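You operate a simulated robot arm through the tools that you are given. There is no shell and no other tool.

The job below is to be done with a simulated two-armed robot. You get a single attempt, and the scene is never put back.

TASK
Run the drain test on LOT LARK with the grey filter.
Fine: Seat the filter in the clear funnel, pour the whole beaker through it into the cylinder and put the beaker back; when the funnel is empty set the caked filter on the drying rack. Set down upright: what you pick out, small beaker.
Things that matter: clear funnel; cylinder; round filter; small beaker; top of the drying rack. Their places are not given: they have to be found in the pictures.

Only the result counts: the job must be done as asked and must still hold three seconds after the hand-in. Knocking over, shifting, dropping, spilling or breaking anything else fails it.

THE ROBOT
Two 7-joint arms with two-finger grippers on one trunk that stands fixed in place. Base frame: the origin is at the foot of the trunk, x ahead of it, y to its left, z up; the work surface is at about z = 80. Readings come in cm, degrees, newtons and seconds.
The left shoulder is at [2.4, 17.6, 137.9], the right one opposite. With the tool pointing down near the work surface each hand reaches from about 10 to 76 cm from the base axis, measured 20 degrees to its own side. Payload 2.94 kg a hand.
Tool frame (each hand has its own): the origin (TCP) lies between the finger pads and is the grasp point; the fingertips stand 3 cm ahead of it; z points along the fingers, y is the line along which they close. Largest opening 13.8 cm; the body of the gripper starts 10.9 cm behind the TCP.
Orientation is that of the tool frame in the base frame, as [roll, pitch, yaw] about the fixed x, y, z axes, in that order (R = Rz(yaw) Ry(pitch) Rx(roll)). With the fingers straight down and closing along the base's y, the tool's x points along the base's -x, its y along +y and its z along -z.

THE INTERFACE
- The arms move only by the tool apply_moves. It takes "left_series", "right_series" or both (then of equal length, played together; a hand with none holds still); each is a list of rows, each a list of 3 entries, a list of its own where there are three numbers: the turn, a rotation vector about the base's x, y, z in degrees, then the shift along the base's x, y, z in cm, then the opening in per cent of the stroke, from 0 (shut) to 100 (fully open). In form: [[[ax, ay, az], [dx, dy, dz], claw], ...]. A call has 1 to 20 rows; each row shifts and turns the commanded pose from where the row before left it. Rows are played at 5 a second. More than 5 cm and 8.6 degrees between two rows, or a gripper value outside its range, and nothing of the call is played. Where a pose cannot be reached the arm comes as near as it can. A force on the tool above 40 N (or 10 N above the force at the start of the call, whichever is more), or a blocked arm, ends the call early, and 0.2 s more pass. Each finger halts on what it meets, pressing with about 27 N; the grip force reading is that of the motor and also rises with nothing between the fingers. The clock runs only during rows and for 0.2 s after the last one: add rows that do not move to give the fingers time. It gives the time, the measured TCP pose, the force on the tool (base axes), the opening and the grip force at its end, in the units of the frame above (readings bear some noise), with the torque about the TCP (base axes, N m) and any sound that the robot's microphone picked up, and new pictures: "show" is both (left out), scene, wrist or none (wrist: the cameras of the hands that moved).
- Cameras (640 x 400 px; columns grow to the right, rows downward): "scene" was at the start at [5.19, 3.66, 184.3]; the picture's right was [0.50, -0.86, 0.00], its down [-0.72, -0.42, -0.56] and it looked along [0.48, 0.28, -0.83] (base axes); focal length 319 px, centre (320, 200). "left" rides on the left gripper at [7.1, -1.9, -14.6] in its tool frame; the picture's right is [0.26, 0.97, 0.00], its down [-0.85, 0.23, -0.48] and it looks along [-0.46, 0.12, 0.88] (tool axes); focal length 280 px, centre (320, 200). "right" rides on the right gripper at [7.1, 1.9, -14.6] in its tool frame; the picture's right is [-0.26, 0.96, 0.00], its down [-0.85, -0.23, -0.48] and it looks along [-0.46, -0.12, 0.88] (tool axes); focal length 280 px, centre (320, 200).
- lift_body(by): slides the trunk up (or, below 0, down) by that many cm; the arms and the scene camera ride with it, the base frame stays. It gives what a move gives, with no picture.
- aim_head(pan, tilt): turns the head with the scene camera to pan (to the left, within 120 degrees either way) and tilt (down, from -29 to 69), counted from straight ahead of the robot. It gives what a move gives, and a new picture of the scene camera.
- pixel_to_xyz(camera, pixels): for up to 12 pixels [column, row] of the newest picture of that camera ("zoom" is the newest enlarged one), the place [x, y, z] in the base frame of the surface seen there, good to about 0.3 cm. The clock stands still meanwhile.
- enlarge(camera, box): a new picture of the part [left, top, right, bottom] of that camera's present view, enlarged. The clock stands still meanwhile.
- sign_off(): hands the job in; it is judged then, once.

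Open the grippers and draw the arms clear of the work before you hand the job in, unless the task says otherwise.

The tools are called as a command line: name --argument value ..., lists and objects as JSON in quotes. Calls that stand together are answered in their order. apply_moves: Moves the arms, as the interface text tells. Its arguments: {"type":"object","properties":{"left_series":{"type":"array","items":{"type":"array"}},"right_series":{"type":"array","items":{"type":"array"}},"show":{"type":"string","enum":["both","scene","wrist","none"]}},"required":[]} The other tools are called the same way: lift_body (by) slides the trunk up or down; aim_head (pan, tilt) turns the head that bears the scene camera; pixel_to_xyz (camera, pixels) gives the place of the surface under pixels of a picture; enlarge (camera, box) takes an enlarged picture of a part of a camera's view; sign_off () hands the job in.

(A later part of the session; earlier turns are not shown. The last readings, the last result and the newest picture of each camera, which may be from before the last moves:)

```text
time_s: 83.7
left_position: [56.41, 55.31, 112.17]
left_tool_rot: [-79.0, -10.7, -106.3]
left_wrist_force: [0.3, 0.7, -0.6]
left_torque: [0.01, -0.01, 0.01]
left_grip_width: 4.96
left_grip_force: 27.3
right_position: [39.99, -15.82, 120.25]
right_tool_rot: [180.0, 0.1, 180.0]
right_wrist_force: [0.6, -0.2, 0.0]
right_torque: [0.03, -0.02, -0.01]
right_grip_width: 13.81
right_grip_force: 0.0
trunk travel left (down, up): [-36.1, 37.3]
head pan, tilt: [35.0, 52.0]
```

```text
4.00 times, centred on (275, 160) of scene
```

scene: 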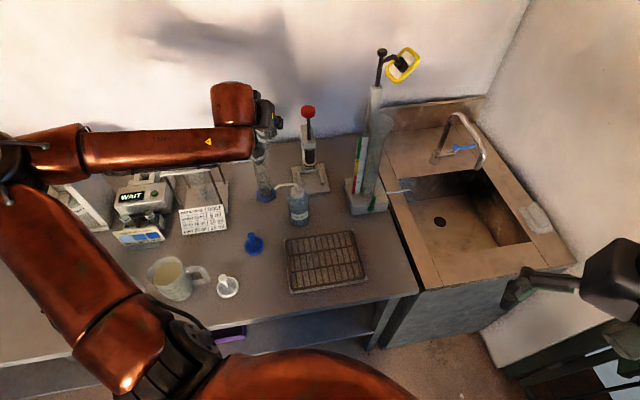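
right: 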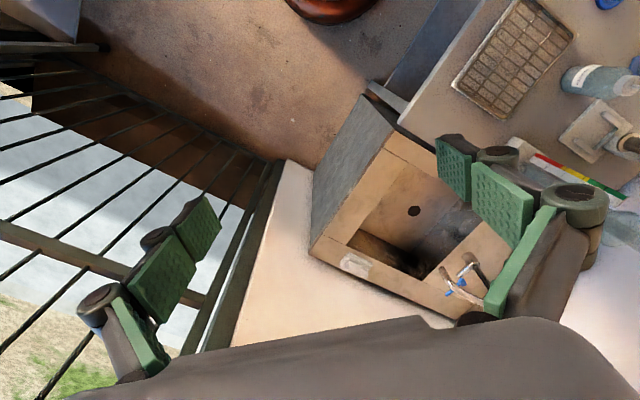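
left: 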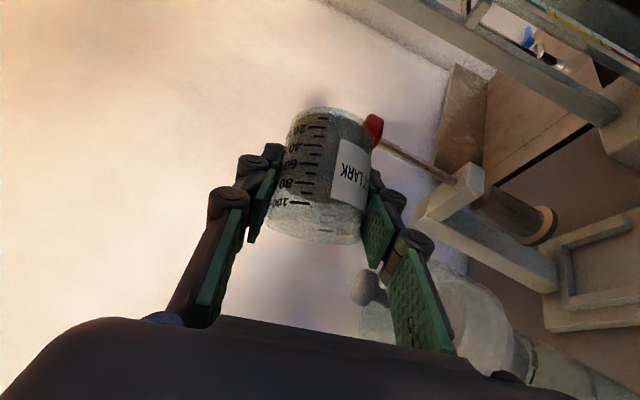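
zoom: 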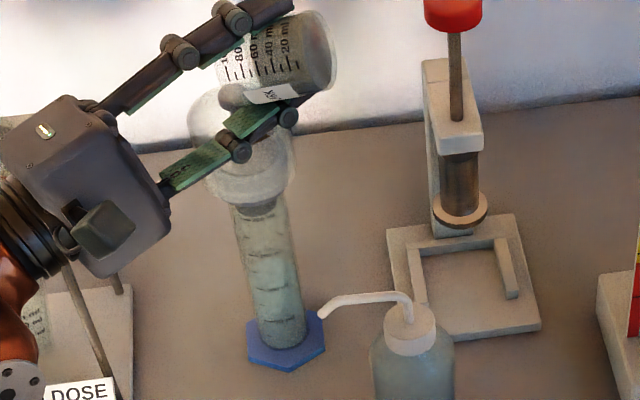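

The stream seems nearly finished; I look closely for anything left in the beaker.

enlarge --camera "left" --box '[270, 95, 390, 255]'

enlarge --camera "scene" --box '[260, 105, 310, 160]'

```text
2.50 times, centred on (330, 175) of left
```

zoom: 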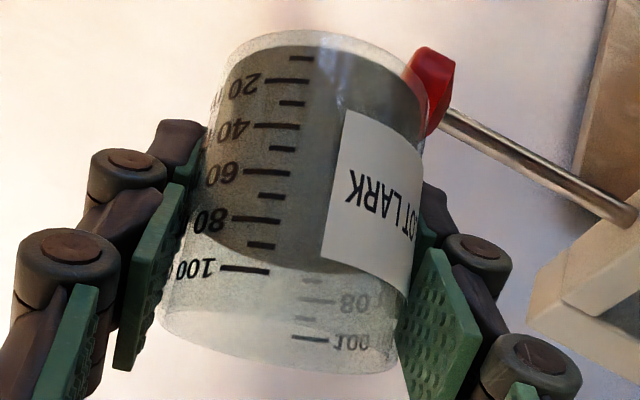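

```text
7.27 times, centred on (285, 132) of scene
```

zoom: 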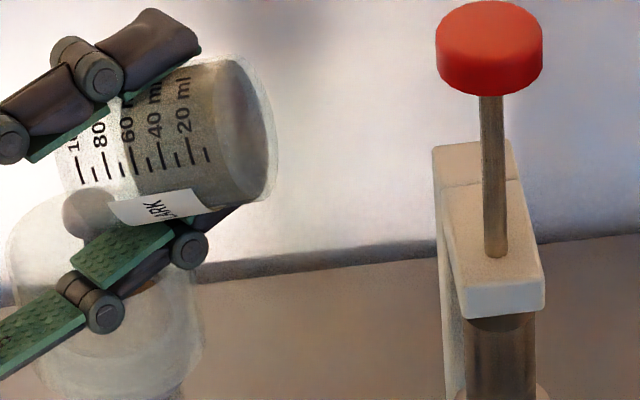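

A dark film shows up to the former liquid level. I tilt on to 130 degrees to be sure that everything runs out.

apply_moves --left_series '[[[-2.6, -1.5, 0], [-0.084, 0.145, 0.06], 30], [[0, 0, 0], [0, 0, 0], 30], [[-2.6, -1.5, 0], [-0.084, 0.145, 0.06], 30], [[0, 0, 0], [0, 0, 0], 30], [[-2.6, -1.5, 0], [-0.084, 0.145, 0.06], 30], [[0, 0, 0], [0, 0, 0], 30], [[-2.6, -1.5, 0], [-0.084, 0.145, 0.06], 30], [[0, 0, 0], [0, 0, 0], 30], [[-2.6, -1.5, 0], [-0.084, 0.145, 0.06], 30], [[0, 0, 0], [0, 0, 0], 30], [[-2.6, -1.5, 0], [-0.09, 0.156, 0.02], 30], [[-2.6, -1.5, 0], [-0.09, 0.156, 0.02], 30], [[-2.6, -1.5, 0], [-0.09, 0.156, 0.02], 30], [[0, 0, 0], [0, 0, 0], 30], [[0, 0, 0], [0, 0, 0], 30], [[0, 0, 0], [0, 0, 0], 30], [[0, 0, 0], [0, 0, 0], 30], [[0, 0, 0], [0, 0, 0], 30]]' --show "wrist"

enlarge --camera "left" --box '[270, 95, 390, 255]'

enlarge --camera "scene" --box '[240, 110, 310, 210]'

```text
time_s: 87.5
left_position: [55.86, 56.64, 112.47]
left_tool_rot: [-59.8, -26.3, -112.3]
left_wrist_force: [0.2, 0.5, -0.5]
left_torque: [-0.02, 0.0, 0.0]
left_grip_width: 4.96
left_grip_force: 26.7
right_position: [39.99, -15.82, 120.17]
right_tool_rot: [180.0, -0.1, 180.0]
right_wrist_force: [0.1, -0.1, 0.1]
right_torque: [-0.03, 0.0, -0.01]
right_grip_width: 13.78
right_grip_force: 0.0
trunk travel left (down, up): [-36.1, 37.3]
head pan, tilt: [35.0, 52.0]
```

left: 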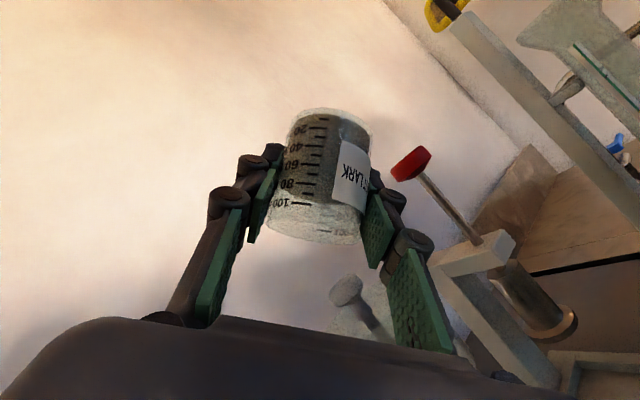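

```text
2.50 times, centred on (330, 175) of left
```

zoom: 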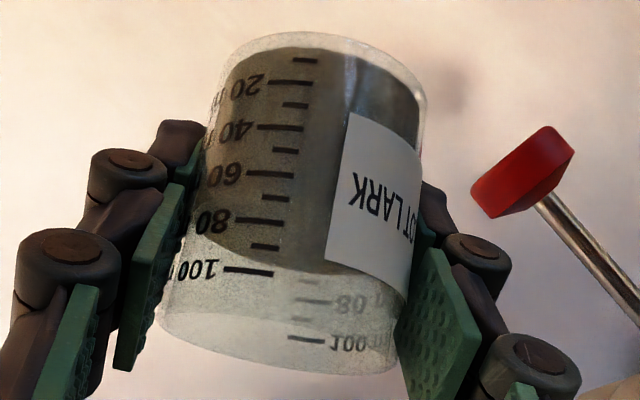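

```text
4.00 times, centred on (275, 160) of scene
```

zoom: 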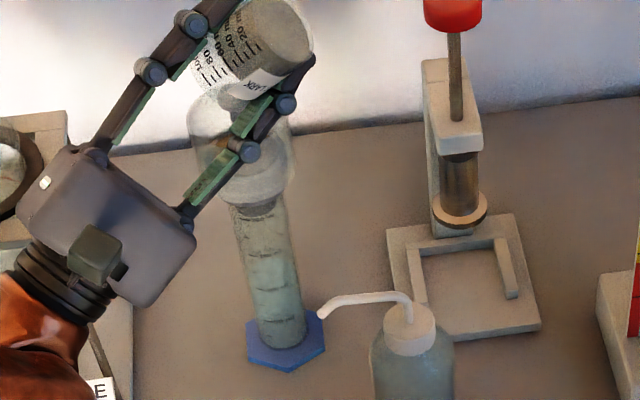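

I check the cylinder's level and the funnel, and whether the beaker's dark layer is only a film.

enlarge --camera "scene" --box '[255, 130, 295, 205]'

enlarge --camera "scene" --box '[275, 105, 305, 140]'

pixel_to_xyz --camera "left" --pixels '[[320, 140], [330, 135], [345, 285], [335, 112], [330, 120]]'

```text
5.33 times, centred on (275, 168) of scene
```

zoom: 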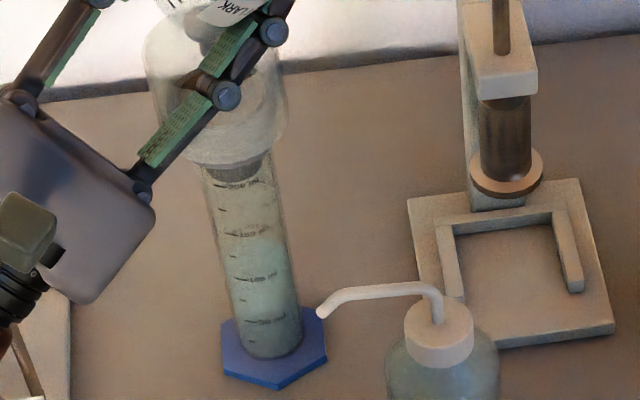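

```text
11.43 times, centred on (290, 122) of scene
```

zoom: 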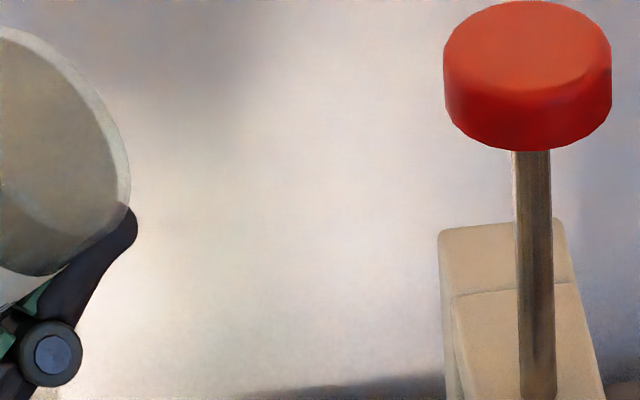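

```text
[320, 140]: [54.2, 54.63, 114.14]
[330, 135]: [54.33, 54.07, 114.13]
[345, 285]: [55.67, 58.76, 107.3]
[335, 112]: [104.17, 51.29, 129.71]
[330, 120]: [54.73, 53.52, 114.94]
```

I tilt 8 degrees further and hold for three seconds to let the last drops fall.

apply_moves --left_series '[[[-2.6, -1.5, 0], [-0.09, 0.156, 0], 30], [[-2.6, -1.5, 0], [-0.09, 0.156, 0], 30], [[-1.8, -1, 0], [-0.06, 0.1, 0], 30], [[0, 0, 0], [0, 0, 0], 30], [[0, 0, 0], [0, 0, 0], 30], [[0, 0, 0], [0, 0, 0], 30], [[0, 0, 0], [0, 0, 0], 30], [[0, 0, 0], [0, 0, 0], 30], [[0, 0, 0], [0, 0, 0], 30], [[0, 0, 0], [0, 0, 0], 30], [[0, 0, 0], [0, 0, 0], 30], [[0, 0, 0], [0, 0, 0], 30], [[0, 0, 0], [0, 0, 0], 30], [[0, 0, 0], [0, 0, 0], 30], [[0, 0, 0], [0, 0, 0], 30], [[0, 0, 0], [0, 0, 0], 30], [[0, 0, 0], [0, 0, 0], 30]]' --show "wrist"

enlarge --camera "scene" --box '[240, 110, 310, 210]'

enlarge --camera "left" --box '[270, 95, 390, 255]'

```text
time_s: 91.1
left_position: [55.62, 57.05, 112.57]
left_tool_rot: [-52.5, -31.1, -116.0]
left_wrist_force: [0.1, 0.0, 0.2]
left_torque: [0.0, -0.01, 0.01]
left_grip_width: 4.96
left_grip_force: 27.4
right_position: [40.04, -15.79, 120.15]
right_tool_rot: [179.8, 0.0, -180.0]
right_wrist_force: [1.0, 0.2, -0.1]
right_torque: [-0.01, 0.01, -0.03]
right_grip_width: 13.8
right_grip_force: 0.0
trunk travel left (down, up): [-36.1, 37.3]
head pan, tilt: [35.0, 52.0]
```

left: 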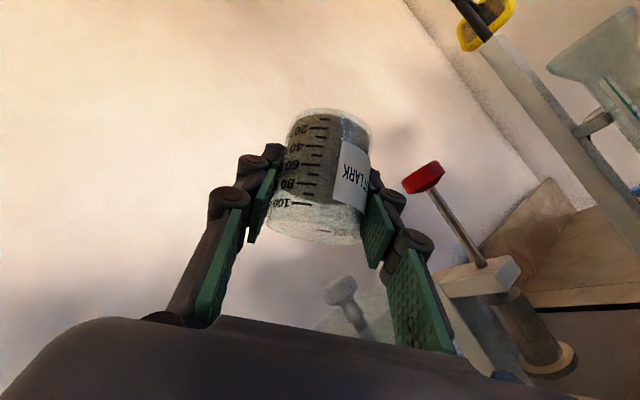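

```text
4.00 times, centred on (275, 160) of scene
```

zoom: 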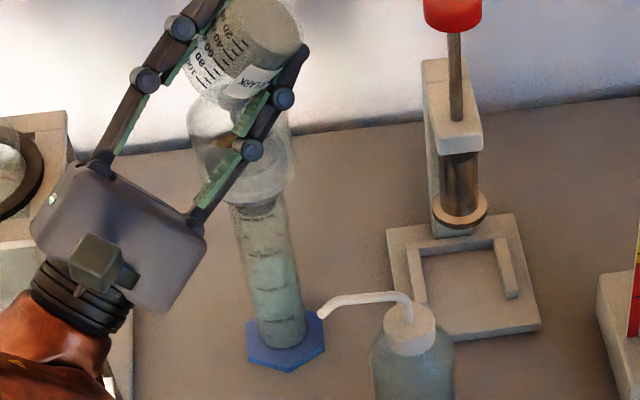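

```text
2.50 times, centred on (330, 175) of left
```

zoom: 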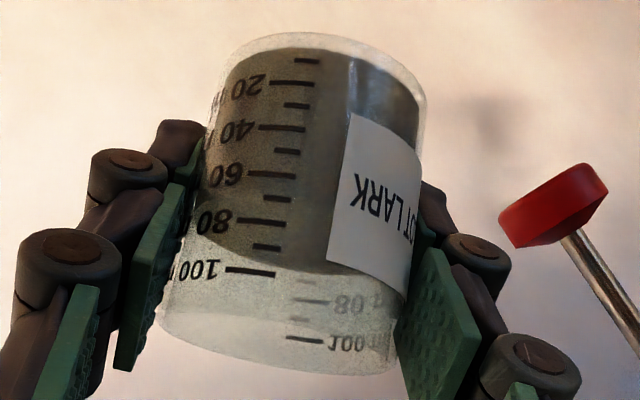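

Nothing more comes out; what is left is only a film. I raise the beaker and turn it back upright over the funnel's edge.

apply_moves --left_series '[[[0, 0, 0], [0, 0, 1.3], 30], [[0, 0, 0], [0, 0, 1.3], 30], [[0, 0, 0], [0, 0, 1.4], 30], [[6.98, 4.03, 0], [0.1, -0.18, 0], 30], [[6.98, 4.03, 0], [0.1, -0.18, 0], 30], [[6.98, 4.03, 0], [0.1, -0.18, 0], 30], [[6.98, 4.03, 0], [0.1, -0.18, 0], 30], [[6.98, 4.03, 0], [0.1, -0.18, 0], 30], [[6.98, 4.03, 0], [0.1, -0.18, 0], 30], [[6.98, 4.03, 0], [0.1, -0.18, 0], 30], [[6.98, 4.03, 0], [0.1, -0.18, 0], 30], [[6.98, 4.03, 0], [0.1, -0.18, 0], 30], [[6.98, 4.03, 0], [0.1, -0.18, 0], 30], [[6.98, 4.03, 0], [0.1, -0.18, 0], 30], [[6.98, 4.03, 0], [0.1, -0.18, 0], 30], [[6.98, 4.03, 0], [0.1, -0.18, 0], 30], [[6.98, 4.03, 0], [0.1, -0.18, 0], 30], [[6.98, 4.03, 0], [0.1, -0.18, 0], 30], [[6.98, 4.03, 0], [0.1, -0.18, 0], 30], [[6.98, 4.03, 0], [0.1, -0.18, 0], 30]]' --show "both"

```text
time_s: 95.3
left_position: [56.87, 57.17, 115.15]
left_tool_rot: [-166.4, 41.9, -141.1]
left_wrist_force: [0.0, 0.6, -0.4]
left_torque: [0.0, -0.01, 0.03]
left_grip_width: 4.95
left_grip_force: 27.0
left hand out of reach, approached as far as the arm can: row 16, 17, 18
right_position: [40.08, -15.74, 120.25]
right_tool_rot: [-180.0, -0.1, -180.0]
right_wrist_force: [0.9, 0.0, -0.8]
right_torque: [-0.01, 0.0, -0.02]
right_grip_width: 13.8
right_grip_force: 0.1
trunk travel left (down, up): [-36.1, 37.3]
head pan, tilt: [35.0, 52.0]
```

scene: 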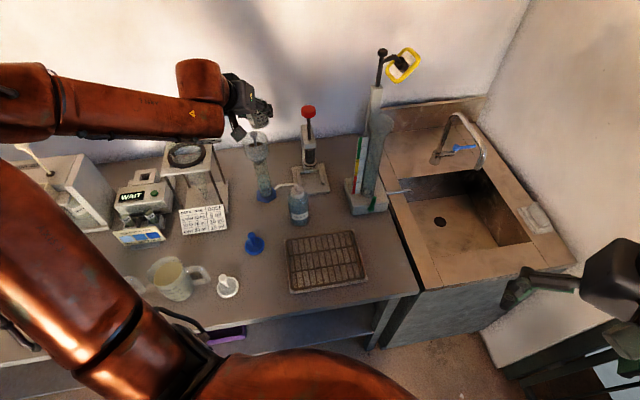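
left: 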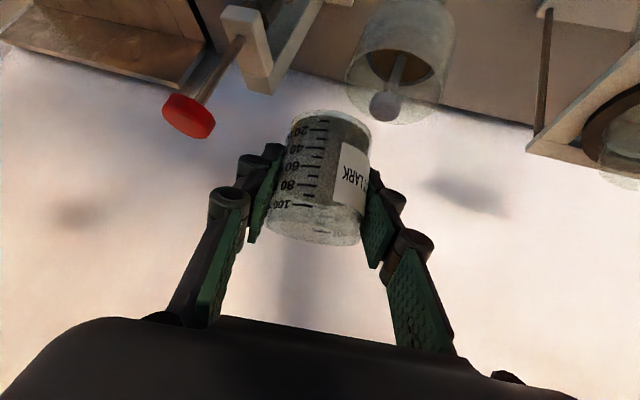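

Nearly upright; the arm touched a reach limit and about 10 degrees of tilt remain. I move inward while removing it.

apply_moves --left_series '[[[0, 0, 0], [-1.5, -0.6, 0.5], 30], [[3.3, 1, 0], [-1.5, -0.6, 0], 30], [[3.3, 1, 0], [-1.5, -0.6, 0], 30], [[3.3, 1, 0], [-1.5, -0.5, 0], 30], [[0, 0, 0], [0, 0, 0], 30]]' --show "both"

```text
time_s: 96.5
left_position: [51.05, 54.87, 115.7]
left_tool_rot: [180.0, 45.0, -150.5]
left_wrist_force: [0.2, 0.1, -0.8]
left_torque: [0.0, 0.01, -0.03]
left_grip_width: 4.96
left_grip_force: 27.4
right_position: [39.86, -15.85, 120.3]
right_tool_rot: [179.9, 0.0, 180.0]
right_wrist_force: [0.1, 0.7, 0.2]
right_torque: [0.01, 0.01, 0.0]
right_grip_width: 13.81
right_grip_force: 0.1
trunk travel left (down, up): [-36.1, 37.3]
head pan, tilt: [35.0, 52.0]
```

scene: 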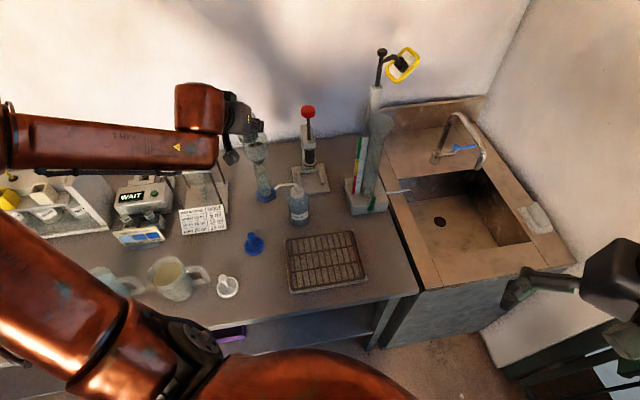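
left: 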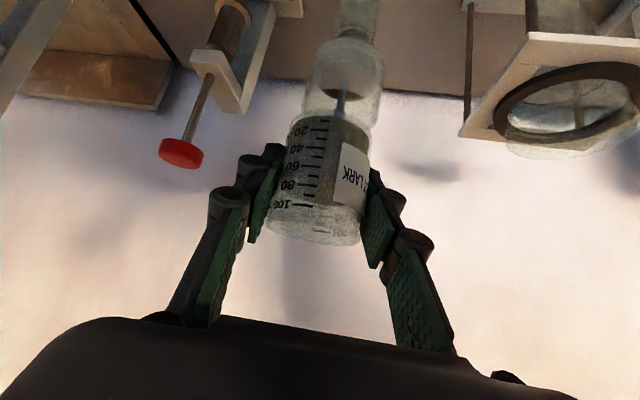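

Upright again. I carry the beaker back over its place, turning the hand to the grasp heading.

apply_moves --left_series '[[[0, 0, 6], [-1.6, 0.3, 0], 30], [[0, 0, 7.65], [-1.8, 0.36, 0], 30], [[0, 0, 7.65], [-1.9, 0.36, 0], 30], [[0, 0, 7.65], [-1.9, 0.36, 0], 30], [[0, 0, 7.65], [-1.9, 0.36, 0], 30], [[0, 0, 7.65], [-1.9, 0.36, -1], 30], [[0, 0, 7.65], [-1.9, 0.36, -2], 30], [[0, 0, 7.65], [-1.9, 0.36, -2], 30], [[0, 0, 7.65], [-1.9, 0.36, -2], 30], [[0, 0, 7.65], [-1.75, 0.4, -2], 30], [[0, 0, 7.65], [-1.4, 0.36, -2], 30], [[0, 0, 0], [0, 0, 0], 30]]' --show "both"

```text
time_s: 99.1
left_position: [31.11, 58.58, 104.83]
left_tool_rot: [-179.9, 45.0, -67.9]
left_wrist_force: [0.0, 0.1, -0.8]
left_torque: [-0.01, 0.0, -0.03]
left_grip_width: 4.91
left_grip_force: 27.5
right_position: [39.84, -16.03, 120.38]
right_tool_rot: [179.8, 0.0, 180.0]
right_wrist_force: [0.0, -0.5, -0.3]
right_torque: [0.05, -0.01, -0.03]
right_grip_width: 13.8
right_grip_force: 0.1
trunk travel left (down, up): [-36.1, 37.3]
head pan, tilt: [35.0, 52.0]
```

scene: 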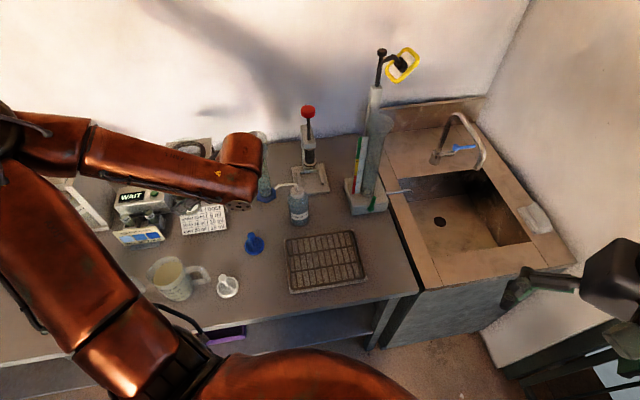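
left: 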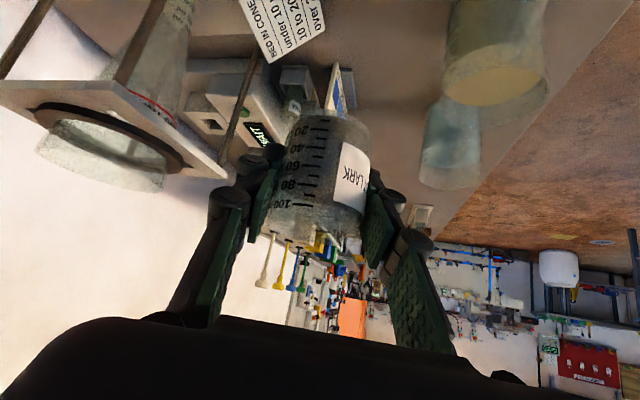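

Over its place. I lower it to just above the bench.

apply_moves --left_series '[[[0, 0, 0], [0.1, 0.2, -1.5], 30], [[0, 0, 0], [0, 0, -2.8], 30], [[0, 0, 0], [0, 0, -2.8], 30], [[0, 0, 0], [0, 0, -2.8], 30], [[0, 0, 0], [0, 0, -2.8], 30], [[0, 0, 0], [0, 0, -2.8], 30], [[0, 0, 0], [0, 0, -2], 30], [[0, 0, 0], [0, 0, -1.5], 30], [[0, 0, 0], [0, 0, 0], 30]]' --show "both"

enlarge --camera "left" --box '[220, 80, 420, 260]'

```text
time_s: 101.1
left_position: [31.76, 60.51, 87.32]
left_tool_rot: [179.8, 44.9, -68.4]
left_wrist_force: [0.3, -1.0, -0.4]
left_torque: [0.03, -0.03, 0.01]
left_grip_width: 4.96
left_grip_force: 26.7
left hand out of reach, approached as far as the arm can: row 7, 8
right_position: [39.86, -15.9, 120.17]
right_tool_rot: [179.9, 0.0, 180.0]
right_wrist_force: [-0.7, 0.4, -0.5]
right_torque: [0.05, 0.01, 0.01]
right_grip_width: 13.79
right_grip_force: 0.1
trunk travel left (down, up): [-36.1, 37.3]
head pan, tilt: [35.0, 52.0]
```

scene: 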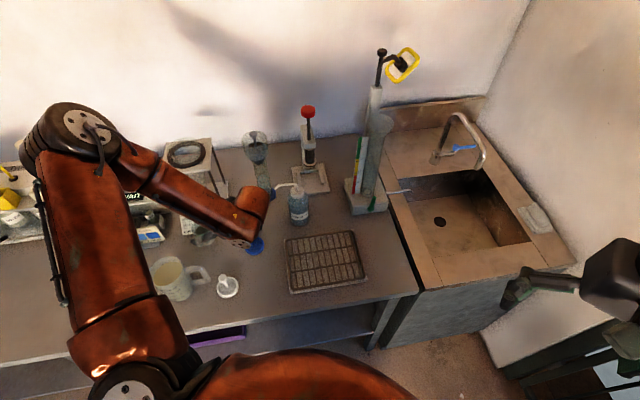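
left: 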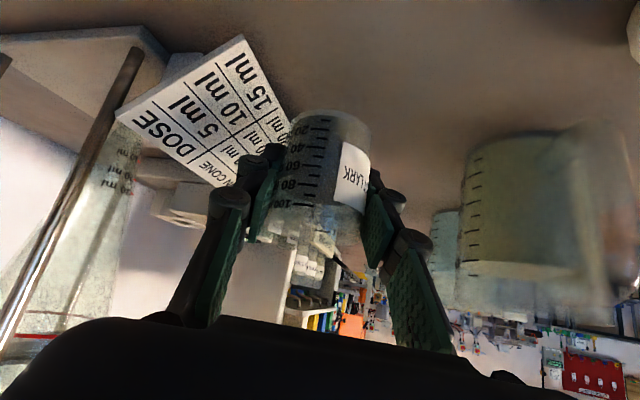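

```text
2.22 times, centred on (320, 170) of left
```

zoom: 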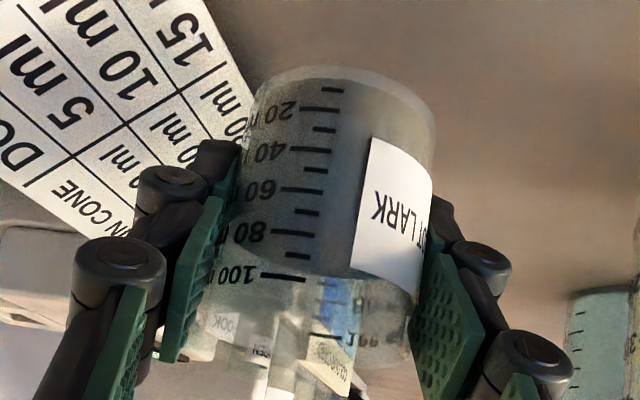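

The elbow came back in a different posture and the hand drifted 1.7 cm outward at its limit. I go up a little and back over the original spot, then lower with the trunk.

apply_moves --left_series '[[[0, 0, 0], [0, -0.2, 1], 30], [[0, 0, 0], [-0.2, -0.7, 1], 30], [[0, 0, 0], [-0.3, -0.8, 0.5], 30], [[0, 0, 0], [0, 0, 0], 30]]' --show "none"

```text
time_s: 102.1
left_position: [31.25, 58.96, 89.93]
left_tool_rot: [-180.0, 45.0, -68.0]
left_wrist_force: [0.0, -0.3, 0.6]
left_torque: [0.01, 0.0, 0.03]
left_grip_width: 4.92
left_grip_force: 27.5
right_position: [40.05, -15.87, 120.24]
right_tool_rot: [179.9, 0.0, 179.9]
right_wrist_force: [-0.3, 0.2, -0.7]
right_torque: [0.02, -0.01, -0.02]
right_grip_width: 13.79
right_grip_force: 0.1
trunk travel left (down, up): [-36.1, 37.3]
head pan, tilt: [35.0, 52.0]
```

Back at (31.25,58.96) upright. I lower the trunk 5 cm and then in fine steps until the beaker touches.

lift_body --by -5

enlarge --camera "left" --box '[220, 60, 420, 260]'

pixel_to_xyz --camera "left" --pixels '[[330, 116], [335, 125], [345, 113], [320, 102]]'

```text
time_s: 103.0
left_position: [31.29, 59.08, 84.81]
left_tool_rot: [-179.9, 45.0, -68.0]
left_wrist_force: [1.0, 0.1, 0.7]
left_torque: [-0.01, -0.02, 0.01]
left_grip_width: 4.94
left_grip_force: 26.9
right_position: [39.85, -15.84, 115.3]
right_tool_rot: [179.9, 0.1, -180.0]
right_wrist_force: [-0.8, 0.6, -0.3]
right_torque: [0.0, -0.03, 0.05]
right_grip_width: 13.8
right_grip_force: 0.0
trunk travel left (down, up): [-31.1, 42.3]
head pan, tilt: [35.0, 52.0]
```

```text
2.00 times, centred on (320, 160) of left
```

zoom: 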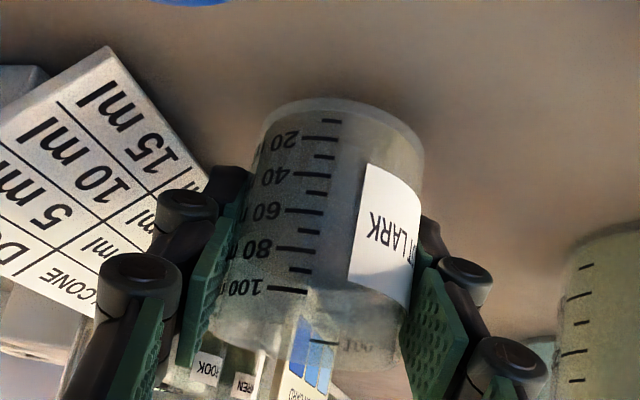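

```text
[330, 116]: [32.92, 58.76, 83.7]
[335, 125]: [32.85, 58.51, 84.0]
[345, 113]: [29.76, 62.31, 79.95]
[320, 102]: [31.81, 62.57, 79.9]
```

The beaker sits in the grip as before. I lower the trunk in two small steps and watch the force.

lift_body --by -0.45

lift_body --by -0.15

```text
time_s: 103.6
left_position: [31.35, 58.99, 84.46]
left_tool_rot: [180.0, 45.0, -68.1]
left_wrist_force: [0.4, -0.5, -1.0]
left_torque: [0.01, 0.0, -0.01]
left_grip_width: 4.97
left_grip_force: 26.9
right_position: [39.93, -15.85, 114.84]
right_tool_rot: [179.8, -0.1, 180.0]
right_wrist_force: [-0.2, -0.3, 0.5]
right_torque: [-0.03, -0.02, 0.0]
right_grip_width: 13.81
right_grip_force: 0.1
trunk travel left (down, up): [-30.6, 42.8]
head pan, tilt: [35.0, 52.0]
```

```text
time_s: 104.1
left_position: [31.27, 59.03, 84.19]
left_tool_rot: [179.9, 45.0, -68.0]
left_wrist_force: [1.1, -0.2, 0.1]
left_torque: [0.03, -0.04, 0.0]
left_grip_width: 4.93
left_grip_force: 26.6
right_position: [39.87, -15.84, 114.6]
right_tool_rot: [179.9, 0.0, 179.9]
right_wrist_force: [0.1, 1.2, -0.2]
right_torque: [-0.04, 0.04, 0.0]
right_grip_width: 13.8
right_grip_force: 0.1
trunk travel left (down, up): [-30.5, 42.9]
head pan, tilt: [35.0, 52.0]
```

Not yet in contact; I go down 0.15 cm more, twice, reading the force.

lift_body --by -0.12

lift_body --by -0.1

```text
time_s: 104.6
left_position: [31.27, 58.92, 84.15]
left_tool_rot: [-179.9, 44.9, -68.1]
left_wrist_force: [-0.1, -0.3, 0.3]
left_torque: [-0.03, -0.02, -0.01]
left_grip_width: 4.92
left_grip_force: 27.0
right_position: [40.03, -15.81, 114.41]
right_tool_rot: [179.9, 0.0, 180.0]
right_wrist_force: [0.3, -0.4, -0.5]
right_torque: [0.02, -0.02, -0.01]
right_grip_width: 13.82
right_grip_force: 0.0
trunk travel left (down, up): [-30.4, 43.0]
head pan, tilt: [35.0, 52.0]
```

```text
time_s: 105.1
left_position: [31.33, 58.94, 84.02]
left_tool_rot: [-179.9, 45.0, -68.0]
left_wrist_force: [-0.4, 0.0, 3.4]
left_torque: [-0.05, -0.02, 0.01]
left_grip_width: 4.94
left_grip_force: 26.7
right_position: [40.02, -15.71, 114.37]
right_tool_rot: [179.8, 0.0, 180.0]
right_wrist_force: [0.4, -0.5, -0.2]
right_torque: [0.04, -0.06, -0.02]
right_grip_width: 13.76
right_grip_force: 0.0
trunk travel left (down, up): [-30.3, 43.1]
head pan, tilt: [35.0, 52.0]
```

Contact: 3.4 N upward. I open the fingers gently.

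apply_moves --left_series '[[[0, 0, 0], [0, 0, 0], 36], [[0, 0, 0], [0, 0, 0], 38], [[0, 0, 0], [0, 0, 0], 41], [[0, 0, 0], [0, 0, 0], 45], [[0, 0, 0], [0, 0, 0], 48], [[0, 0, 0], [0, 0, 0], 48]]' --show "wrist"

enlarge --camera "left" --box '[220, 60, 420, 260]'

```text
time_s: 106.5
left_position: [31.38, 58.94, 83.88]
left_tool_rot: [180.0, 45.1, -68.1]
left_wrist_force: [-0.3, -0.5, -0.3]
left_torque: [0.02, 0.02, 0.03]
left_grip_width: 6.63
left_grip_force: 0.1
right_position: [40.01, -15.78, 114.4]
right_tool_rot: [179.9, 0.0, 180.0]
right_wrist_force: [0.1, -0.2, -0.7]
right_torque: [0.01, -0.04, 0.04]
right_grip_width: 13.79
right_grip_force: 0.1
trunk travel left (down, up): [-30.3, 43.1]
head pan, tilt: [35.0, 52.0]
```

left: 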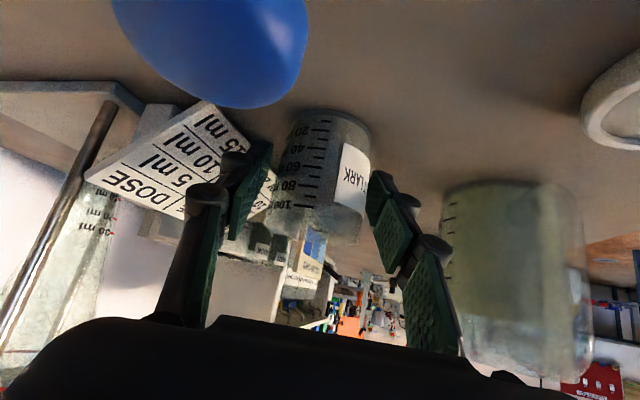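

```text
2.00 times, centred on (320, 160) of left
```

zoom: 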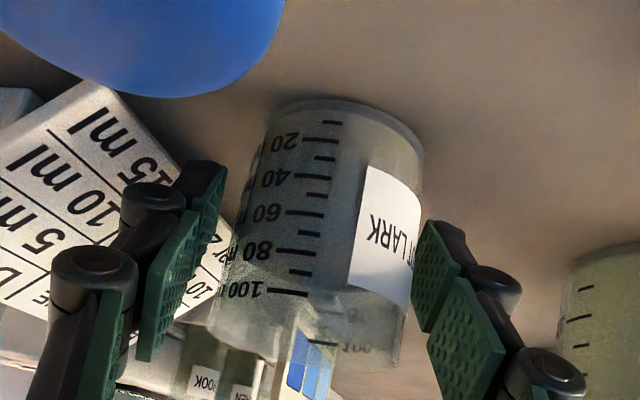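

The beaker stands free between the fingers. I raise the trunk 12 cm so the fingers leave straight up along its sides.

lift_body --by 12

aim_head --pan 35 --tilt 53

enlarge --camera "left" --box '[220, 20, 420, 220]'

```text
time_s: 108.0
left_position: [31.35, 58.91, 95.92]
left_tool_rot: [-179.9, 45.0, -68.1]
left_wrist_force: [0.1, -0.4, 0.1]
left_torque: [0.0, -0.02, 0.04]
left_grip_width: 6.63
left_grip_force: 0.0
right_position: [40.04, -15.93, 126.37]
right_tool_rot: [179.9, -0.1, -179.9]
right_wrist_force: [0.5, -0.1, -0.3]
right_torque: [-0.03, 0.04, -0.01]
right_grip_width: 13.83
right_grip_force: 0.1
trunk travel left (down, up): [-42.3, 31.1]
head pan, tilt: [35.0, 52.0]
```

```text
time_s: 108.6
left_position: [31.27, 59.09, 95.94]
left_tool_rot: [180.0, 45.0, -68.0]
left_wrist_force: [-0.4, -1.2, 0.2]
left_torque: [-0.01, -0.01, -0.04]
left_grip_width: 6.64
left_grip_force: 0.1
right_position: [40.07, -15.91, 126.41]
right_tool_rot: [179.8, 0.0, -180.0]
right_wrist_force: [0.6, 0.6, -0.4]
right_torque: [0.02, 0.01, 0.01]
right_grip_width: 13.79
right_grip_force: 0.0
trunk travel left (down, up): [-42.3, 31.1]
head pan, tilt: [35.0, 53.0]
```

scene: 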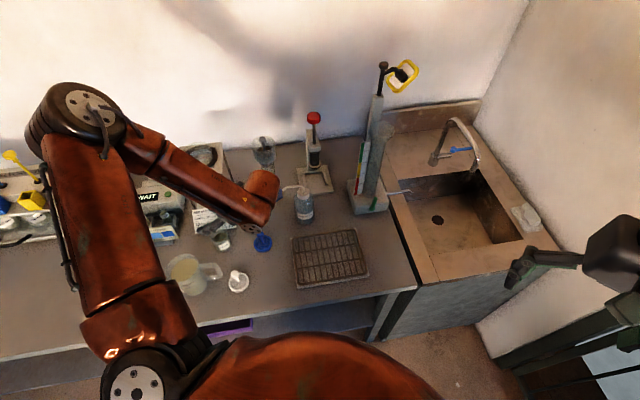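

```text
2.00 times, centred on (320, 120) of left
```

zoom: 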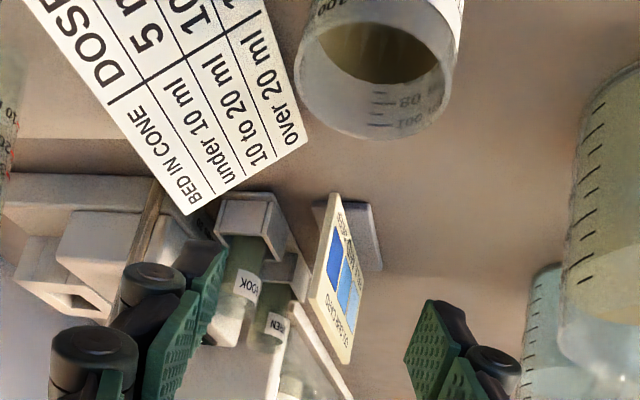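

The beaker stands upright. I check its inside from the scene camera.

enlarge --camera "scene" --box '[205, 220, 245, 260]'

enlarge --camera "scene" --box '[240, 125, 300, 205]'

pixel_to_xyz --camera "left" --pixels '[[348, 45], [340, 40], [360, 50], [350, 60], [330, 70]]'

```text
10.00 times, centred on (225, 240) of scene
```

zoom: 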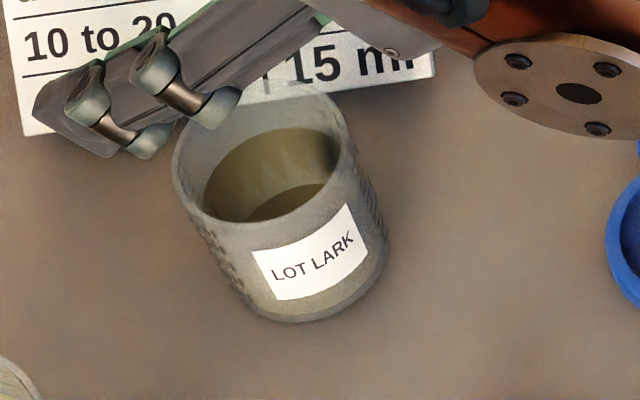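

```text
5.00 times, centred on (270, 165) of scene
```

zoom: 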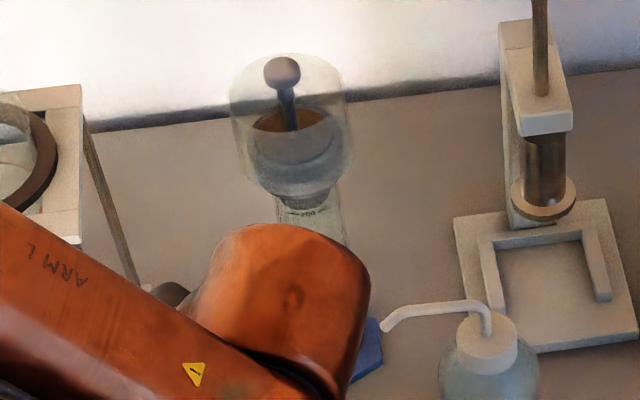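

```text
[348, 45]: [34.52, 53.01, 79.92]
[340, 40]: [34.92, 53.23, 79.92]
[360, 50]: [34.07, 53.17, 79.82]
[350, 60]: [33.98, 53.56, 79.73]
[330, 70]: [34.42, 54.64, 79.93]
```

The beaker is empty, with a brown film only, and the filter in the funnel holds a brown cake. I raise the hand, level it and turn it back to the heading used before, going toward the funnel.

apply_moves --left_series '[[[0, 0, 0], [0, 0, 2.5], 48], [[-6.95, -2.81, 0], [0.2, 0, 2.5], 48], [[-6.95, -2.81, 0], [0.3, 0, 2.5], 48], [[-6.95, -2.81, 0], [0.5, 0, 2.5], 48], [[-6.95, -2.81, 0], [1, 0, 2.5], 48], [[-6.95, -2.81, 0], [1, 0, 2.5], 48], [[-6.95, -2.81, 0], [1, -0.3, 2.5], 40], [[0, 0, -8], [1.2, -0.2, 2.5], 40], [[0, 0, -8], [1.2, -0.2, 2], 35], [[0, 0, -8], [1.2, -0.2, 0], 30], [[0, 0, -8], [1.2, -0.2, 0], 30], [[0, 0, -8], [1.2, -0.2, 0], 30], [[0, 0, -8], [1.2, -0.2, 0], 30], [[0, 0, -8], [1.2, -0.2, 0], 30], [[0, 0, -8], [1.2, -0.2, 0], 30], [[0, 0, -8], [1.2, -0.2, 0], 30], [[0, 0, -8], [1.2, -0.2, 0], 30], [[0, 0, -8], [1, 0, 0], 30], [[0, 0, 0], [0, 0, 0], 30]]' --show "both"

```text
time_s: 112.6
left_position: [48.35, 56.75, 117.94]
left_tool_rot: [-179.9, 0.0, -156.1]
left_wrist_force: [-0.7, 0.1, -0.5]
left_torque: [-0.04, -0.01, -0.01]
left_grip_width: 4.15
left_grip_force: 0.0
right_position: [39.94, -15.73, 126.4]
right_tool_rot: [179.9, 0.0, 180.0]
right_wrist_force: [-0.4, 0.3, -0.2]
right_torque: [0.0, 0.0, 0.03]
right_grip_width: 13.8
right_grip_force: 0.0
trunk travel left (down, up): [-42.3, 31.1]
head pan, tilt: [35.0, 53.0]
```

scene: 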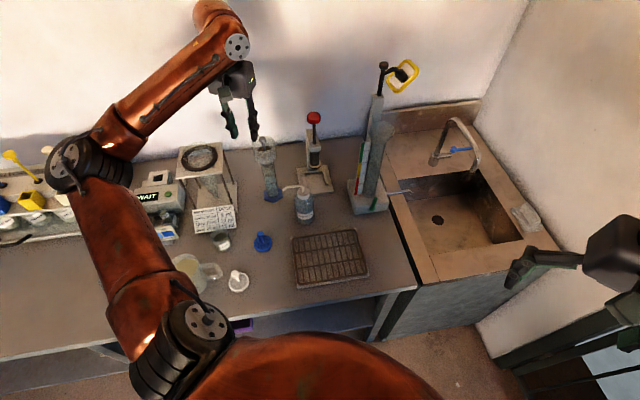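
left: 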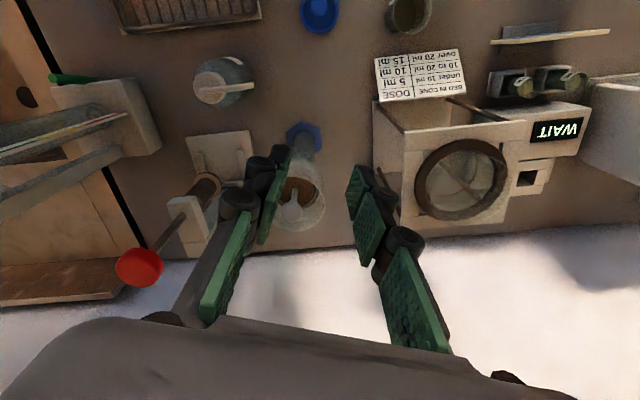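

The hand is level near the funnel. I look into the funnel and at the cylinder to see whether it has drained, and at the beaker.

enlarge --camera "left" --box '[260, 120, 350, 240]'

enlarge --camera "scene" --box '[240, 125, 300, 210]'

enlarge --camera "left" --box '[380, 0, 440, 50]'

```text
3.33 times, centred on (305, 180) of left
```

zoom: 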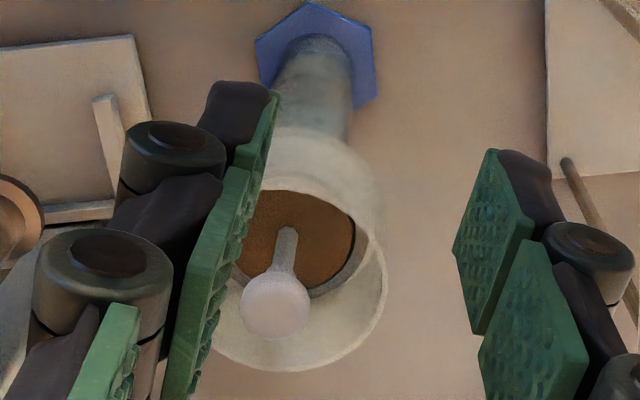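

```text
4.71 times, centred on (270, 168) of scene
```

zoom: 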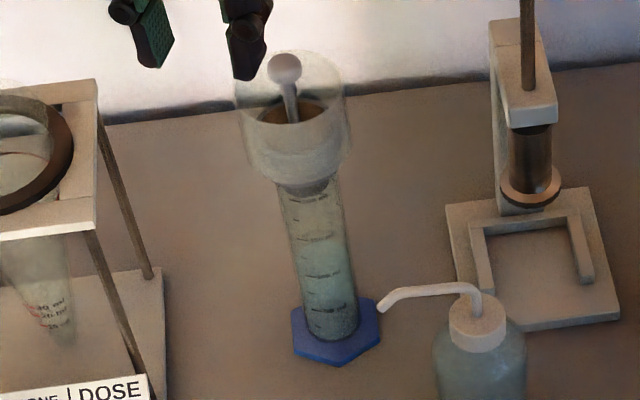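

```text
8.00 times, centred on (410, 25) of left
```

zoom: 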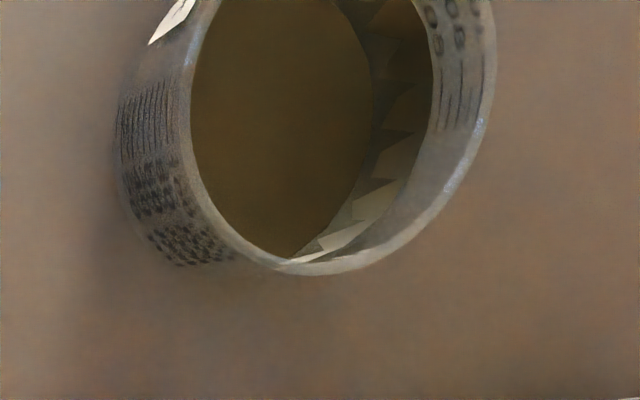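

The cake lies on the filter and no liquid stands in the funnel. I move over the knob with the fingers opened 3.3 cm.

apply_moves --left_series '[[[0, 0, 0], [2, 0.65, 0], 24], [[0, 0, 0], [2, 0.65, 0], 24], [[0, 0, 0], [2, 0.65, 0], 24], [[0, 0, 0], [2, 0.6, 0], 24], [[0, 0, 0], [0, 0, 0], 24]]' --show "wrist"

lift_body --by -4.5

enlarge --camera "left" --box '[260, 90, 380, 210]'

enlarge --camera "scene" --box '[240, 110, 300, 190]'

```text
time_s: 113.8
left_position: [56.26, 59.33, 118.1]
left_tool_rot: [179.9, 0.0, -156.0]
left_wrist_force: [0.1, -0.6, -0.2]
left_torque: [-0.02, -0.08, -0.01]
left_grip_width: 3.34
left_grip_force: 0.1
right_position: [39.84, -15.76, 126.37]
right_tool_rot: [179.9, -0.1, 180.0]
right_wrist_force: [-0.3, 0.3, 0.0]
right_torque: [-0.01, -0.03, -0.04]
right_grip_width: 13.76
right_grip_force: 0.0
trunk travel left (down, up): [-42.3, 31.1]
head pan, tilt: [35.0, 53.0]
```

left: 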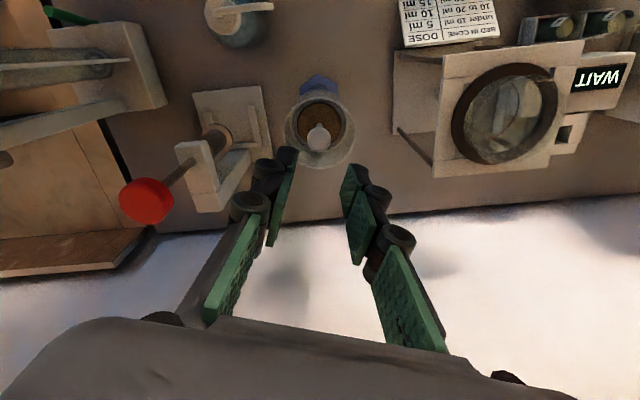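

```text
time_s: 114.7
left_position: [56.19, 59.23, 113.68]
left_tool_rot: [-179.8, 0.0, -156.0]
left_wrist_force: [-0.1, -0.7, -0.4]
left_torque: [-0.01, -0.03, 0.01]
left_grip_width: 3.31
left_grip_force: 0.1
right_position: [39.96, -15.91, 121.97]
right_tool_rot: [179.8, 0.1, -180.0]
right_wrist_force: [0.2, 0.4, -0.6]
right_torque: [0.02, 0.0, -0.03]
right_grip_width: 13.78
right_grip_force: 0.1
trunk travel left (down, up): [-37.8, 35.6]
head pan, tilt: [35.0, 53.0]
```

```text
3.33 times, centred on (320, 150) of left
```

zoom: 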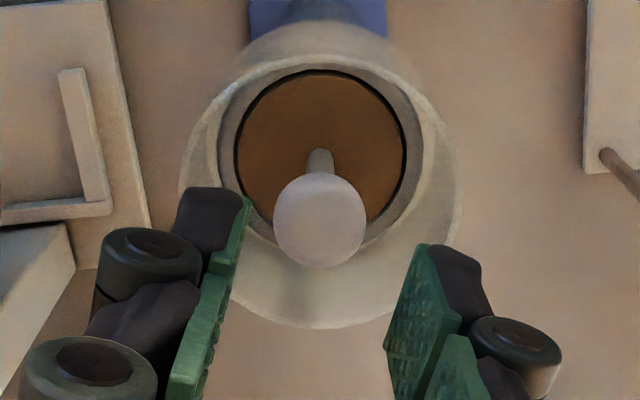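

```text
5.00 times, centred on (270, 150) of scene
```

zoom: 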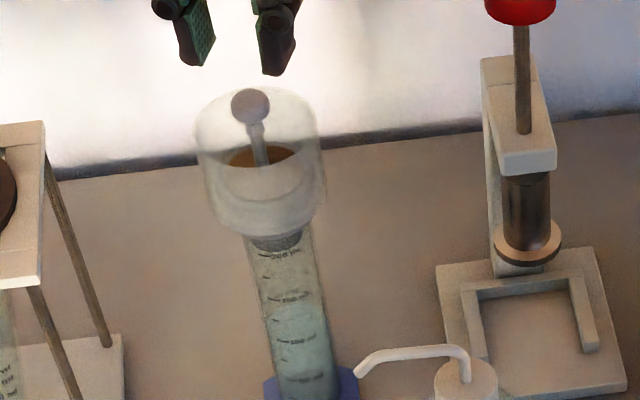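

The knob lies 0.3 cm farther out than the tool axis. I correct that and lower with the trunk to z ≈107.4.

apply_moves --left_series '[[[0, 0, 0], [0.22, 0.17, 0], 24], [[0, 0, 0], [0, 0, 0], 24]]' --show "none"

lift_body --by -4

enlarge --camera "left" --box '[260, 100, 380, 220]'

enlarge --camera "scene" --box '[240, 110, 300, 190]'

```text
time_s: 115.3
left_position: [56.57, 59.47, 113.43]
left_tool_rot: [179.9, 0.0, -155.9]
left_wrist_force: [0.2, -0.8, -0.4]
left_torque: [0.01, -0.01, -0.01]
left_grip_width: 3.3
left_grip_force: 0.0
right_position: [39.89, -15.87, 121.86]
right_tool_rot: [179.9, 0.0, 180.0]
right_wrist_force: [-0.2, -0.1, 0.2]
right_torque: [0.0, 0.0, 0.01]
right_grip_width: 13.79
right_grip_force: 0.1
trunk travel left (down, up): [-37.8, 35.6]
head pan, tilt: [35.0, 53.0]
```

```text
time_s: 116.1
left_position: [56.45, 59.36, 109.5]
left_tool_rot: [-179.9, 0.0, -156.0]
left_wrist_force: [0.2, -0.4, -0.2]
left_torque: [-0.01, -0.06, 0.0]
left_grip_width: 3.32
left_grip_force: 0.1
right_position: [39.86, -15.83, 118.04]
right_tool_rot: [179.9, 0.0, -179.9]
right_wrist_force: [0.2, 0.9, -0.3]
right_torque: [0.01, -0.04, 0.03]
right_grip_width: 13.82
right_grip_force: 0.0
trunk travel left (down, up): [-33.8, 39.6]
head pan, tilt: [35.0, 53.0]
```

```text
3.33 times, centred on (320, 160) of left
```

zoom: 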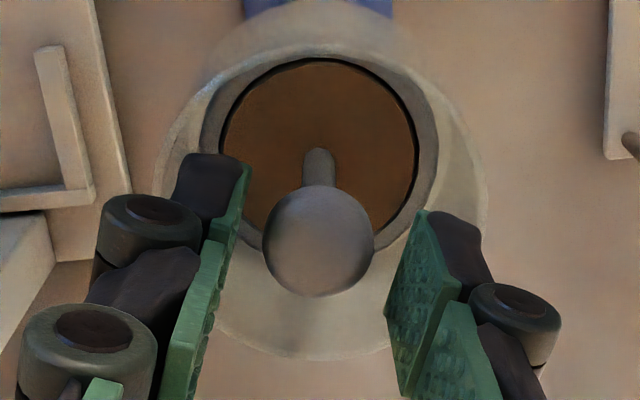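

```text
5.00 times, centred on (270, 150) of scene
```

zoom: 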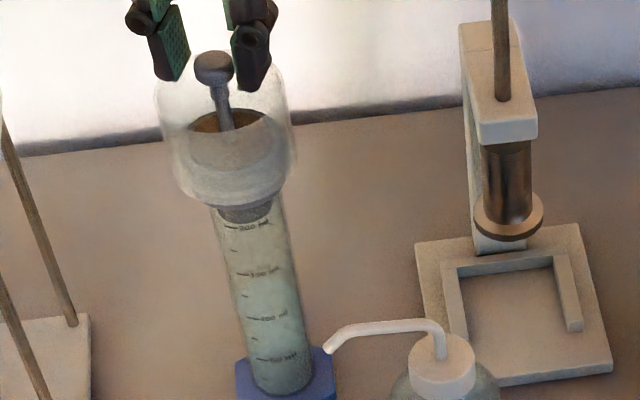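

Centred. I lower 2.2 cm more and close on the knob.

lift_body --by -2.3

apply_moves --left_series '[[[0, 0, 0], [0, 0, 0], 18], [[0, 0, 0], [0, 0, 0], 12], [[0, 0, 0], [0, 0, 0], 6], [[0, 0, 0], [0, 0, 0], 4], [[0, 0, 0], [0, 0, 0], 4]]' --show "wrist"

enlarge --camera "left" --box '[260, 110, 380, 230]'

enlarge --camera "scene" --box '[240, 110, 300, 190]'

```text
time_s: 116.8
left_position: [56.56, 59.49, 107.19]
left_tool_rot: [180.0, 0.0, -156.0]
left_wrist_force: [0.9, 0.0, 0.4]
left_torque: [-0.01, -0.04, 0.01]
left_grip_width: 3.28
left_grip_force: 0.1
right_position: [39.95, -15.87, 115.64]
right_tool_rot: [-180.0, 0.0, -180.0]
right_wrist_force: [-0.6, -0.3, -0.3]
right_torque: [-0.02, -0.01, -0.02]
right_grip_width: 13.82
right_grip_force: 0.0
trunk travel left (down, up): [-31.5, 41.9]
head pan, tilt: [35.0, 53.0]
```

```text
time_s: 118.0
left_position: [56.59, 59.42, 107.16]
left_tool_rot: [-180.0, 0.1, -156.0]
left_wrist_force: [-0.3, -0.2, -0.5]
left_torque: [0.01, 0.0, 0.01]
left_grip_width: 1.94
left_grip_force: 27.2
right_position: [40.01, -15.82, 115.62]
right_tool_rot: [179.9, 0.0, 180.0]
right_wrist_force: [0.4, 0.4, -0.1]
right_torque: [-0.01, 0.01, 0.01]
right_grip_width: 13.75
right_grip_force: 0.0
trunk travel left (down, up): [-31.5, 41.9]
head pan, tilt: [35.0, 53.0]
```

left: 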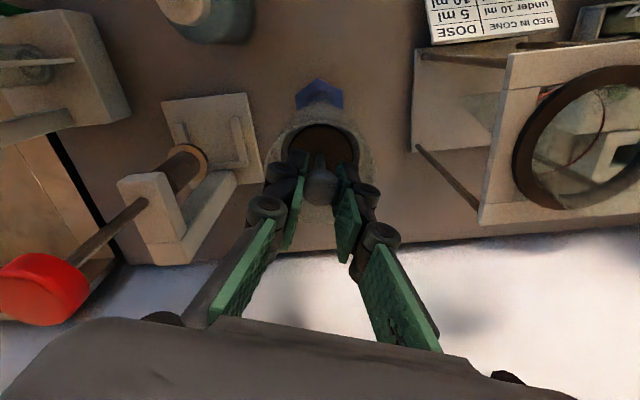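

```text
3.33 times, centred on (320, 170) of left
```

zoom: 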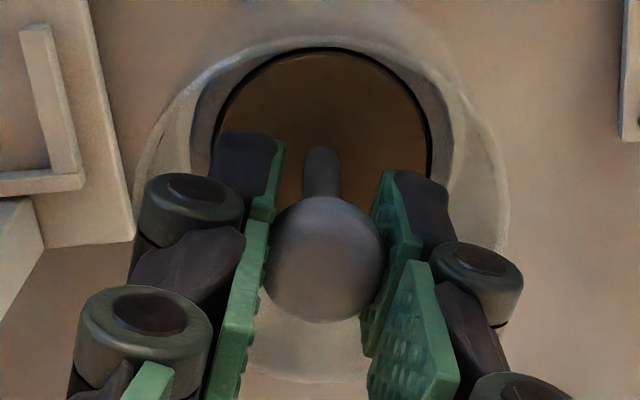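

```text
5.00 times, centred on (270, 150) of scene
```

zoom: 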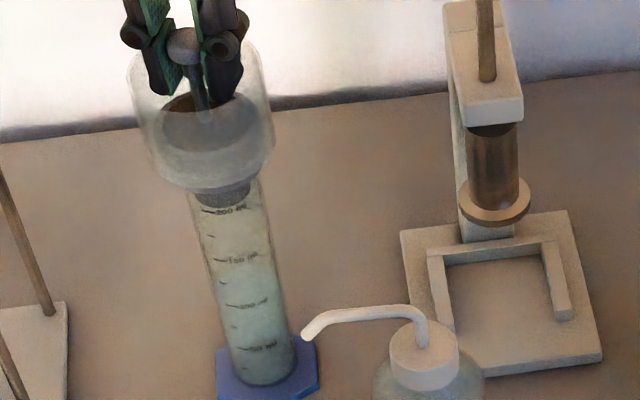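

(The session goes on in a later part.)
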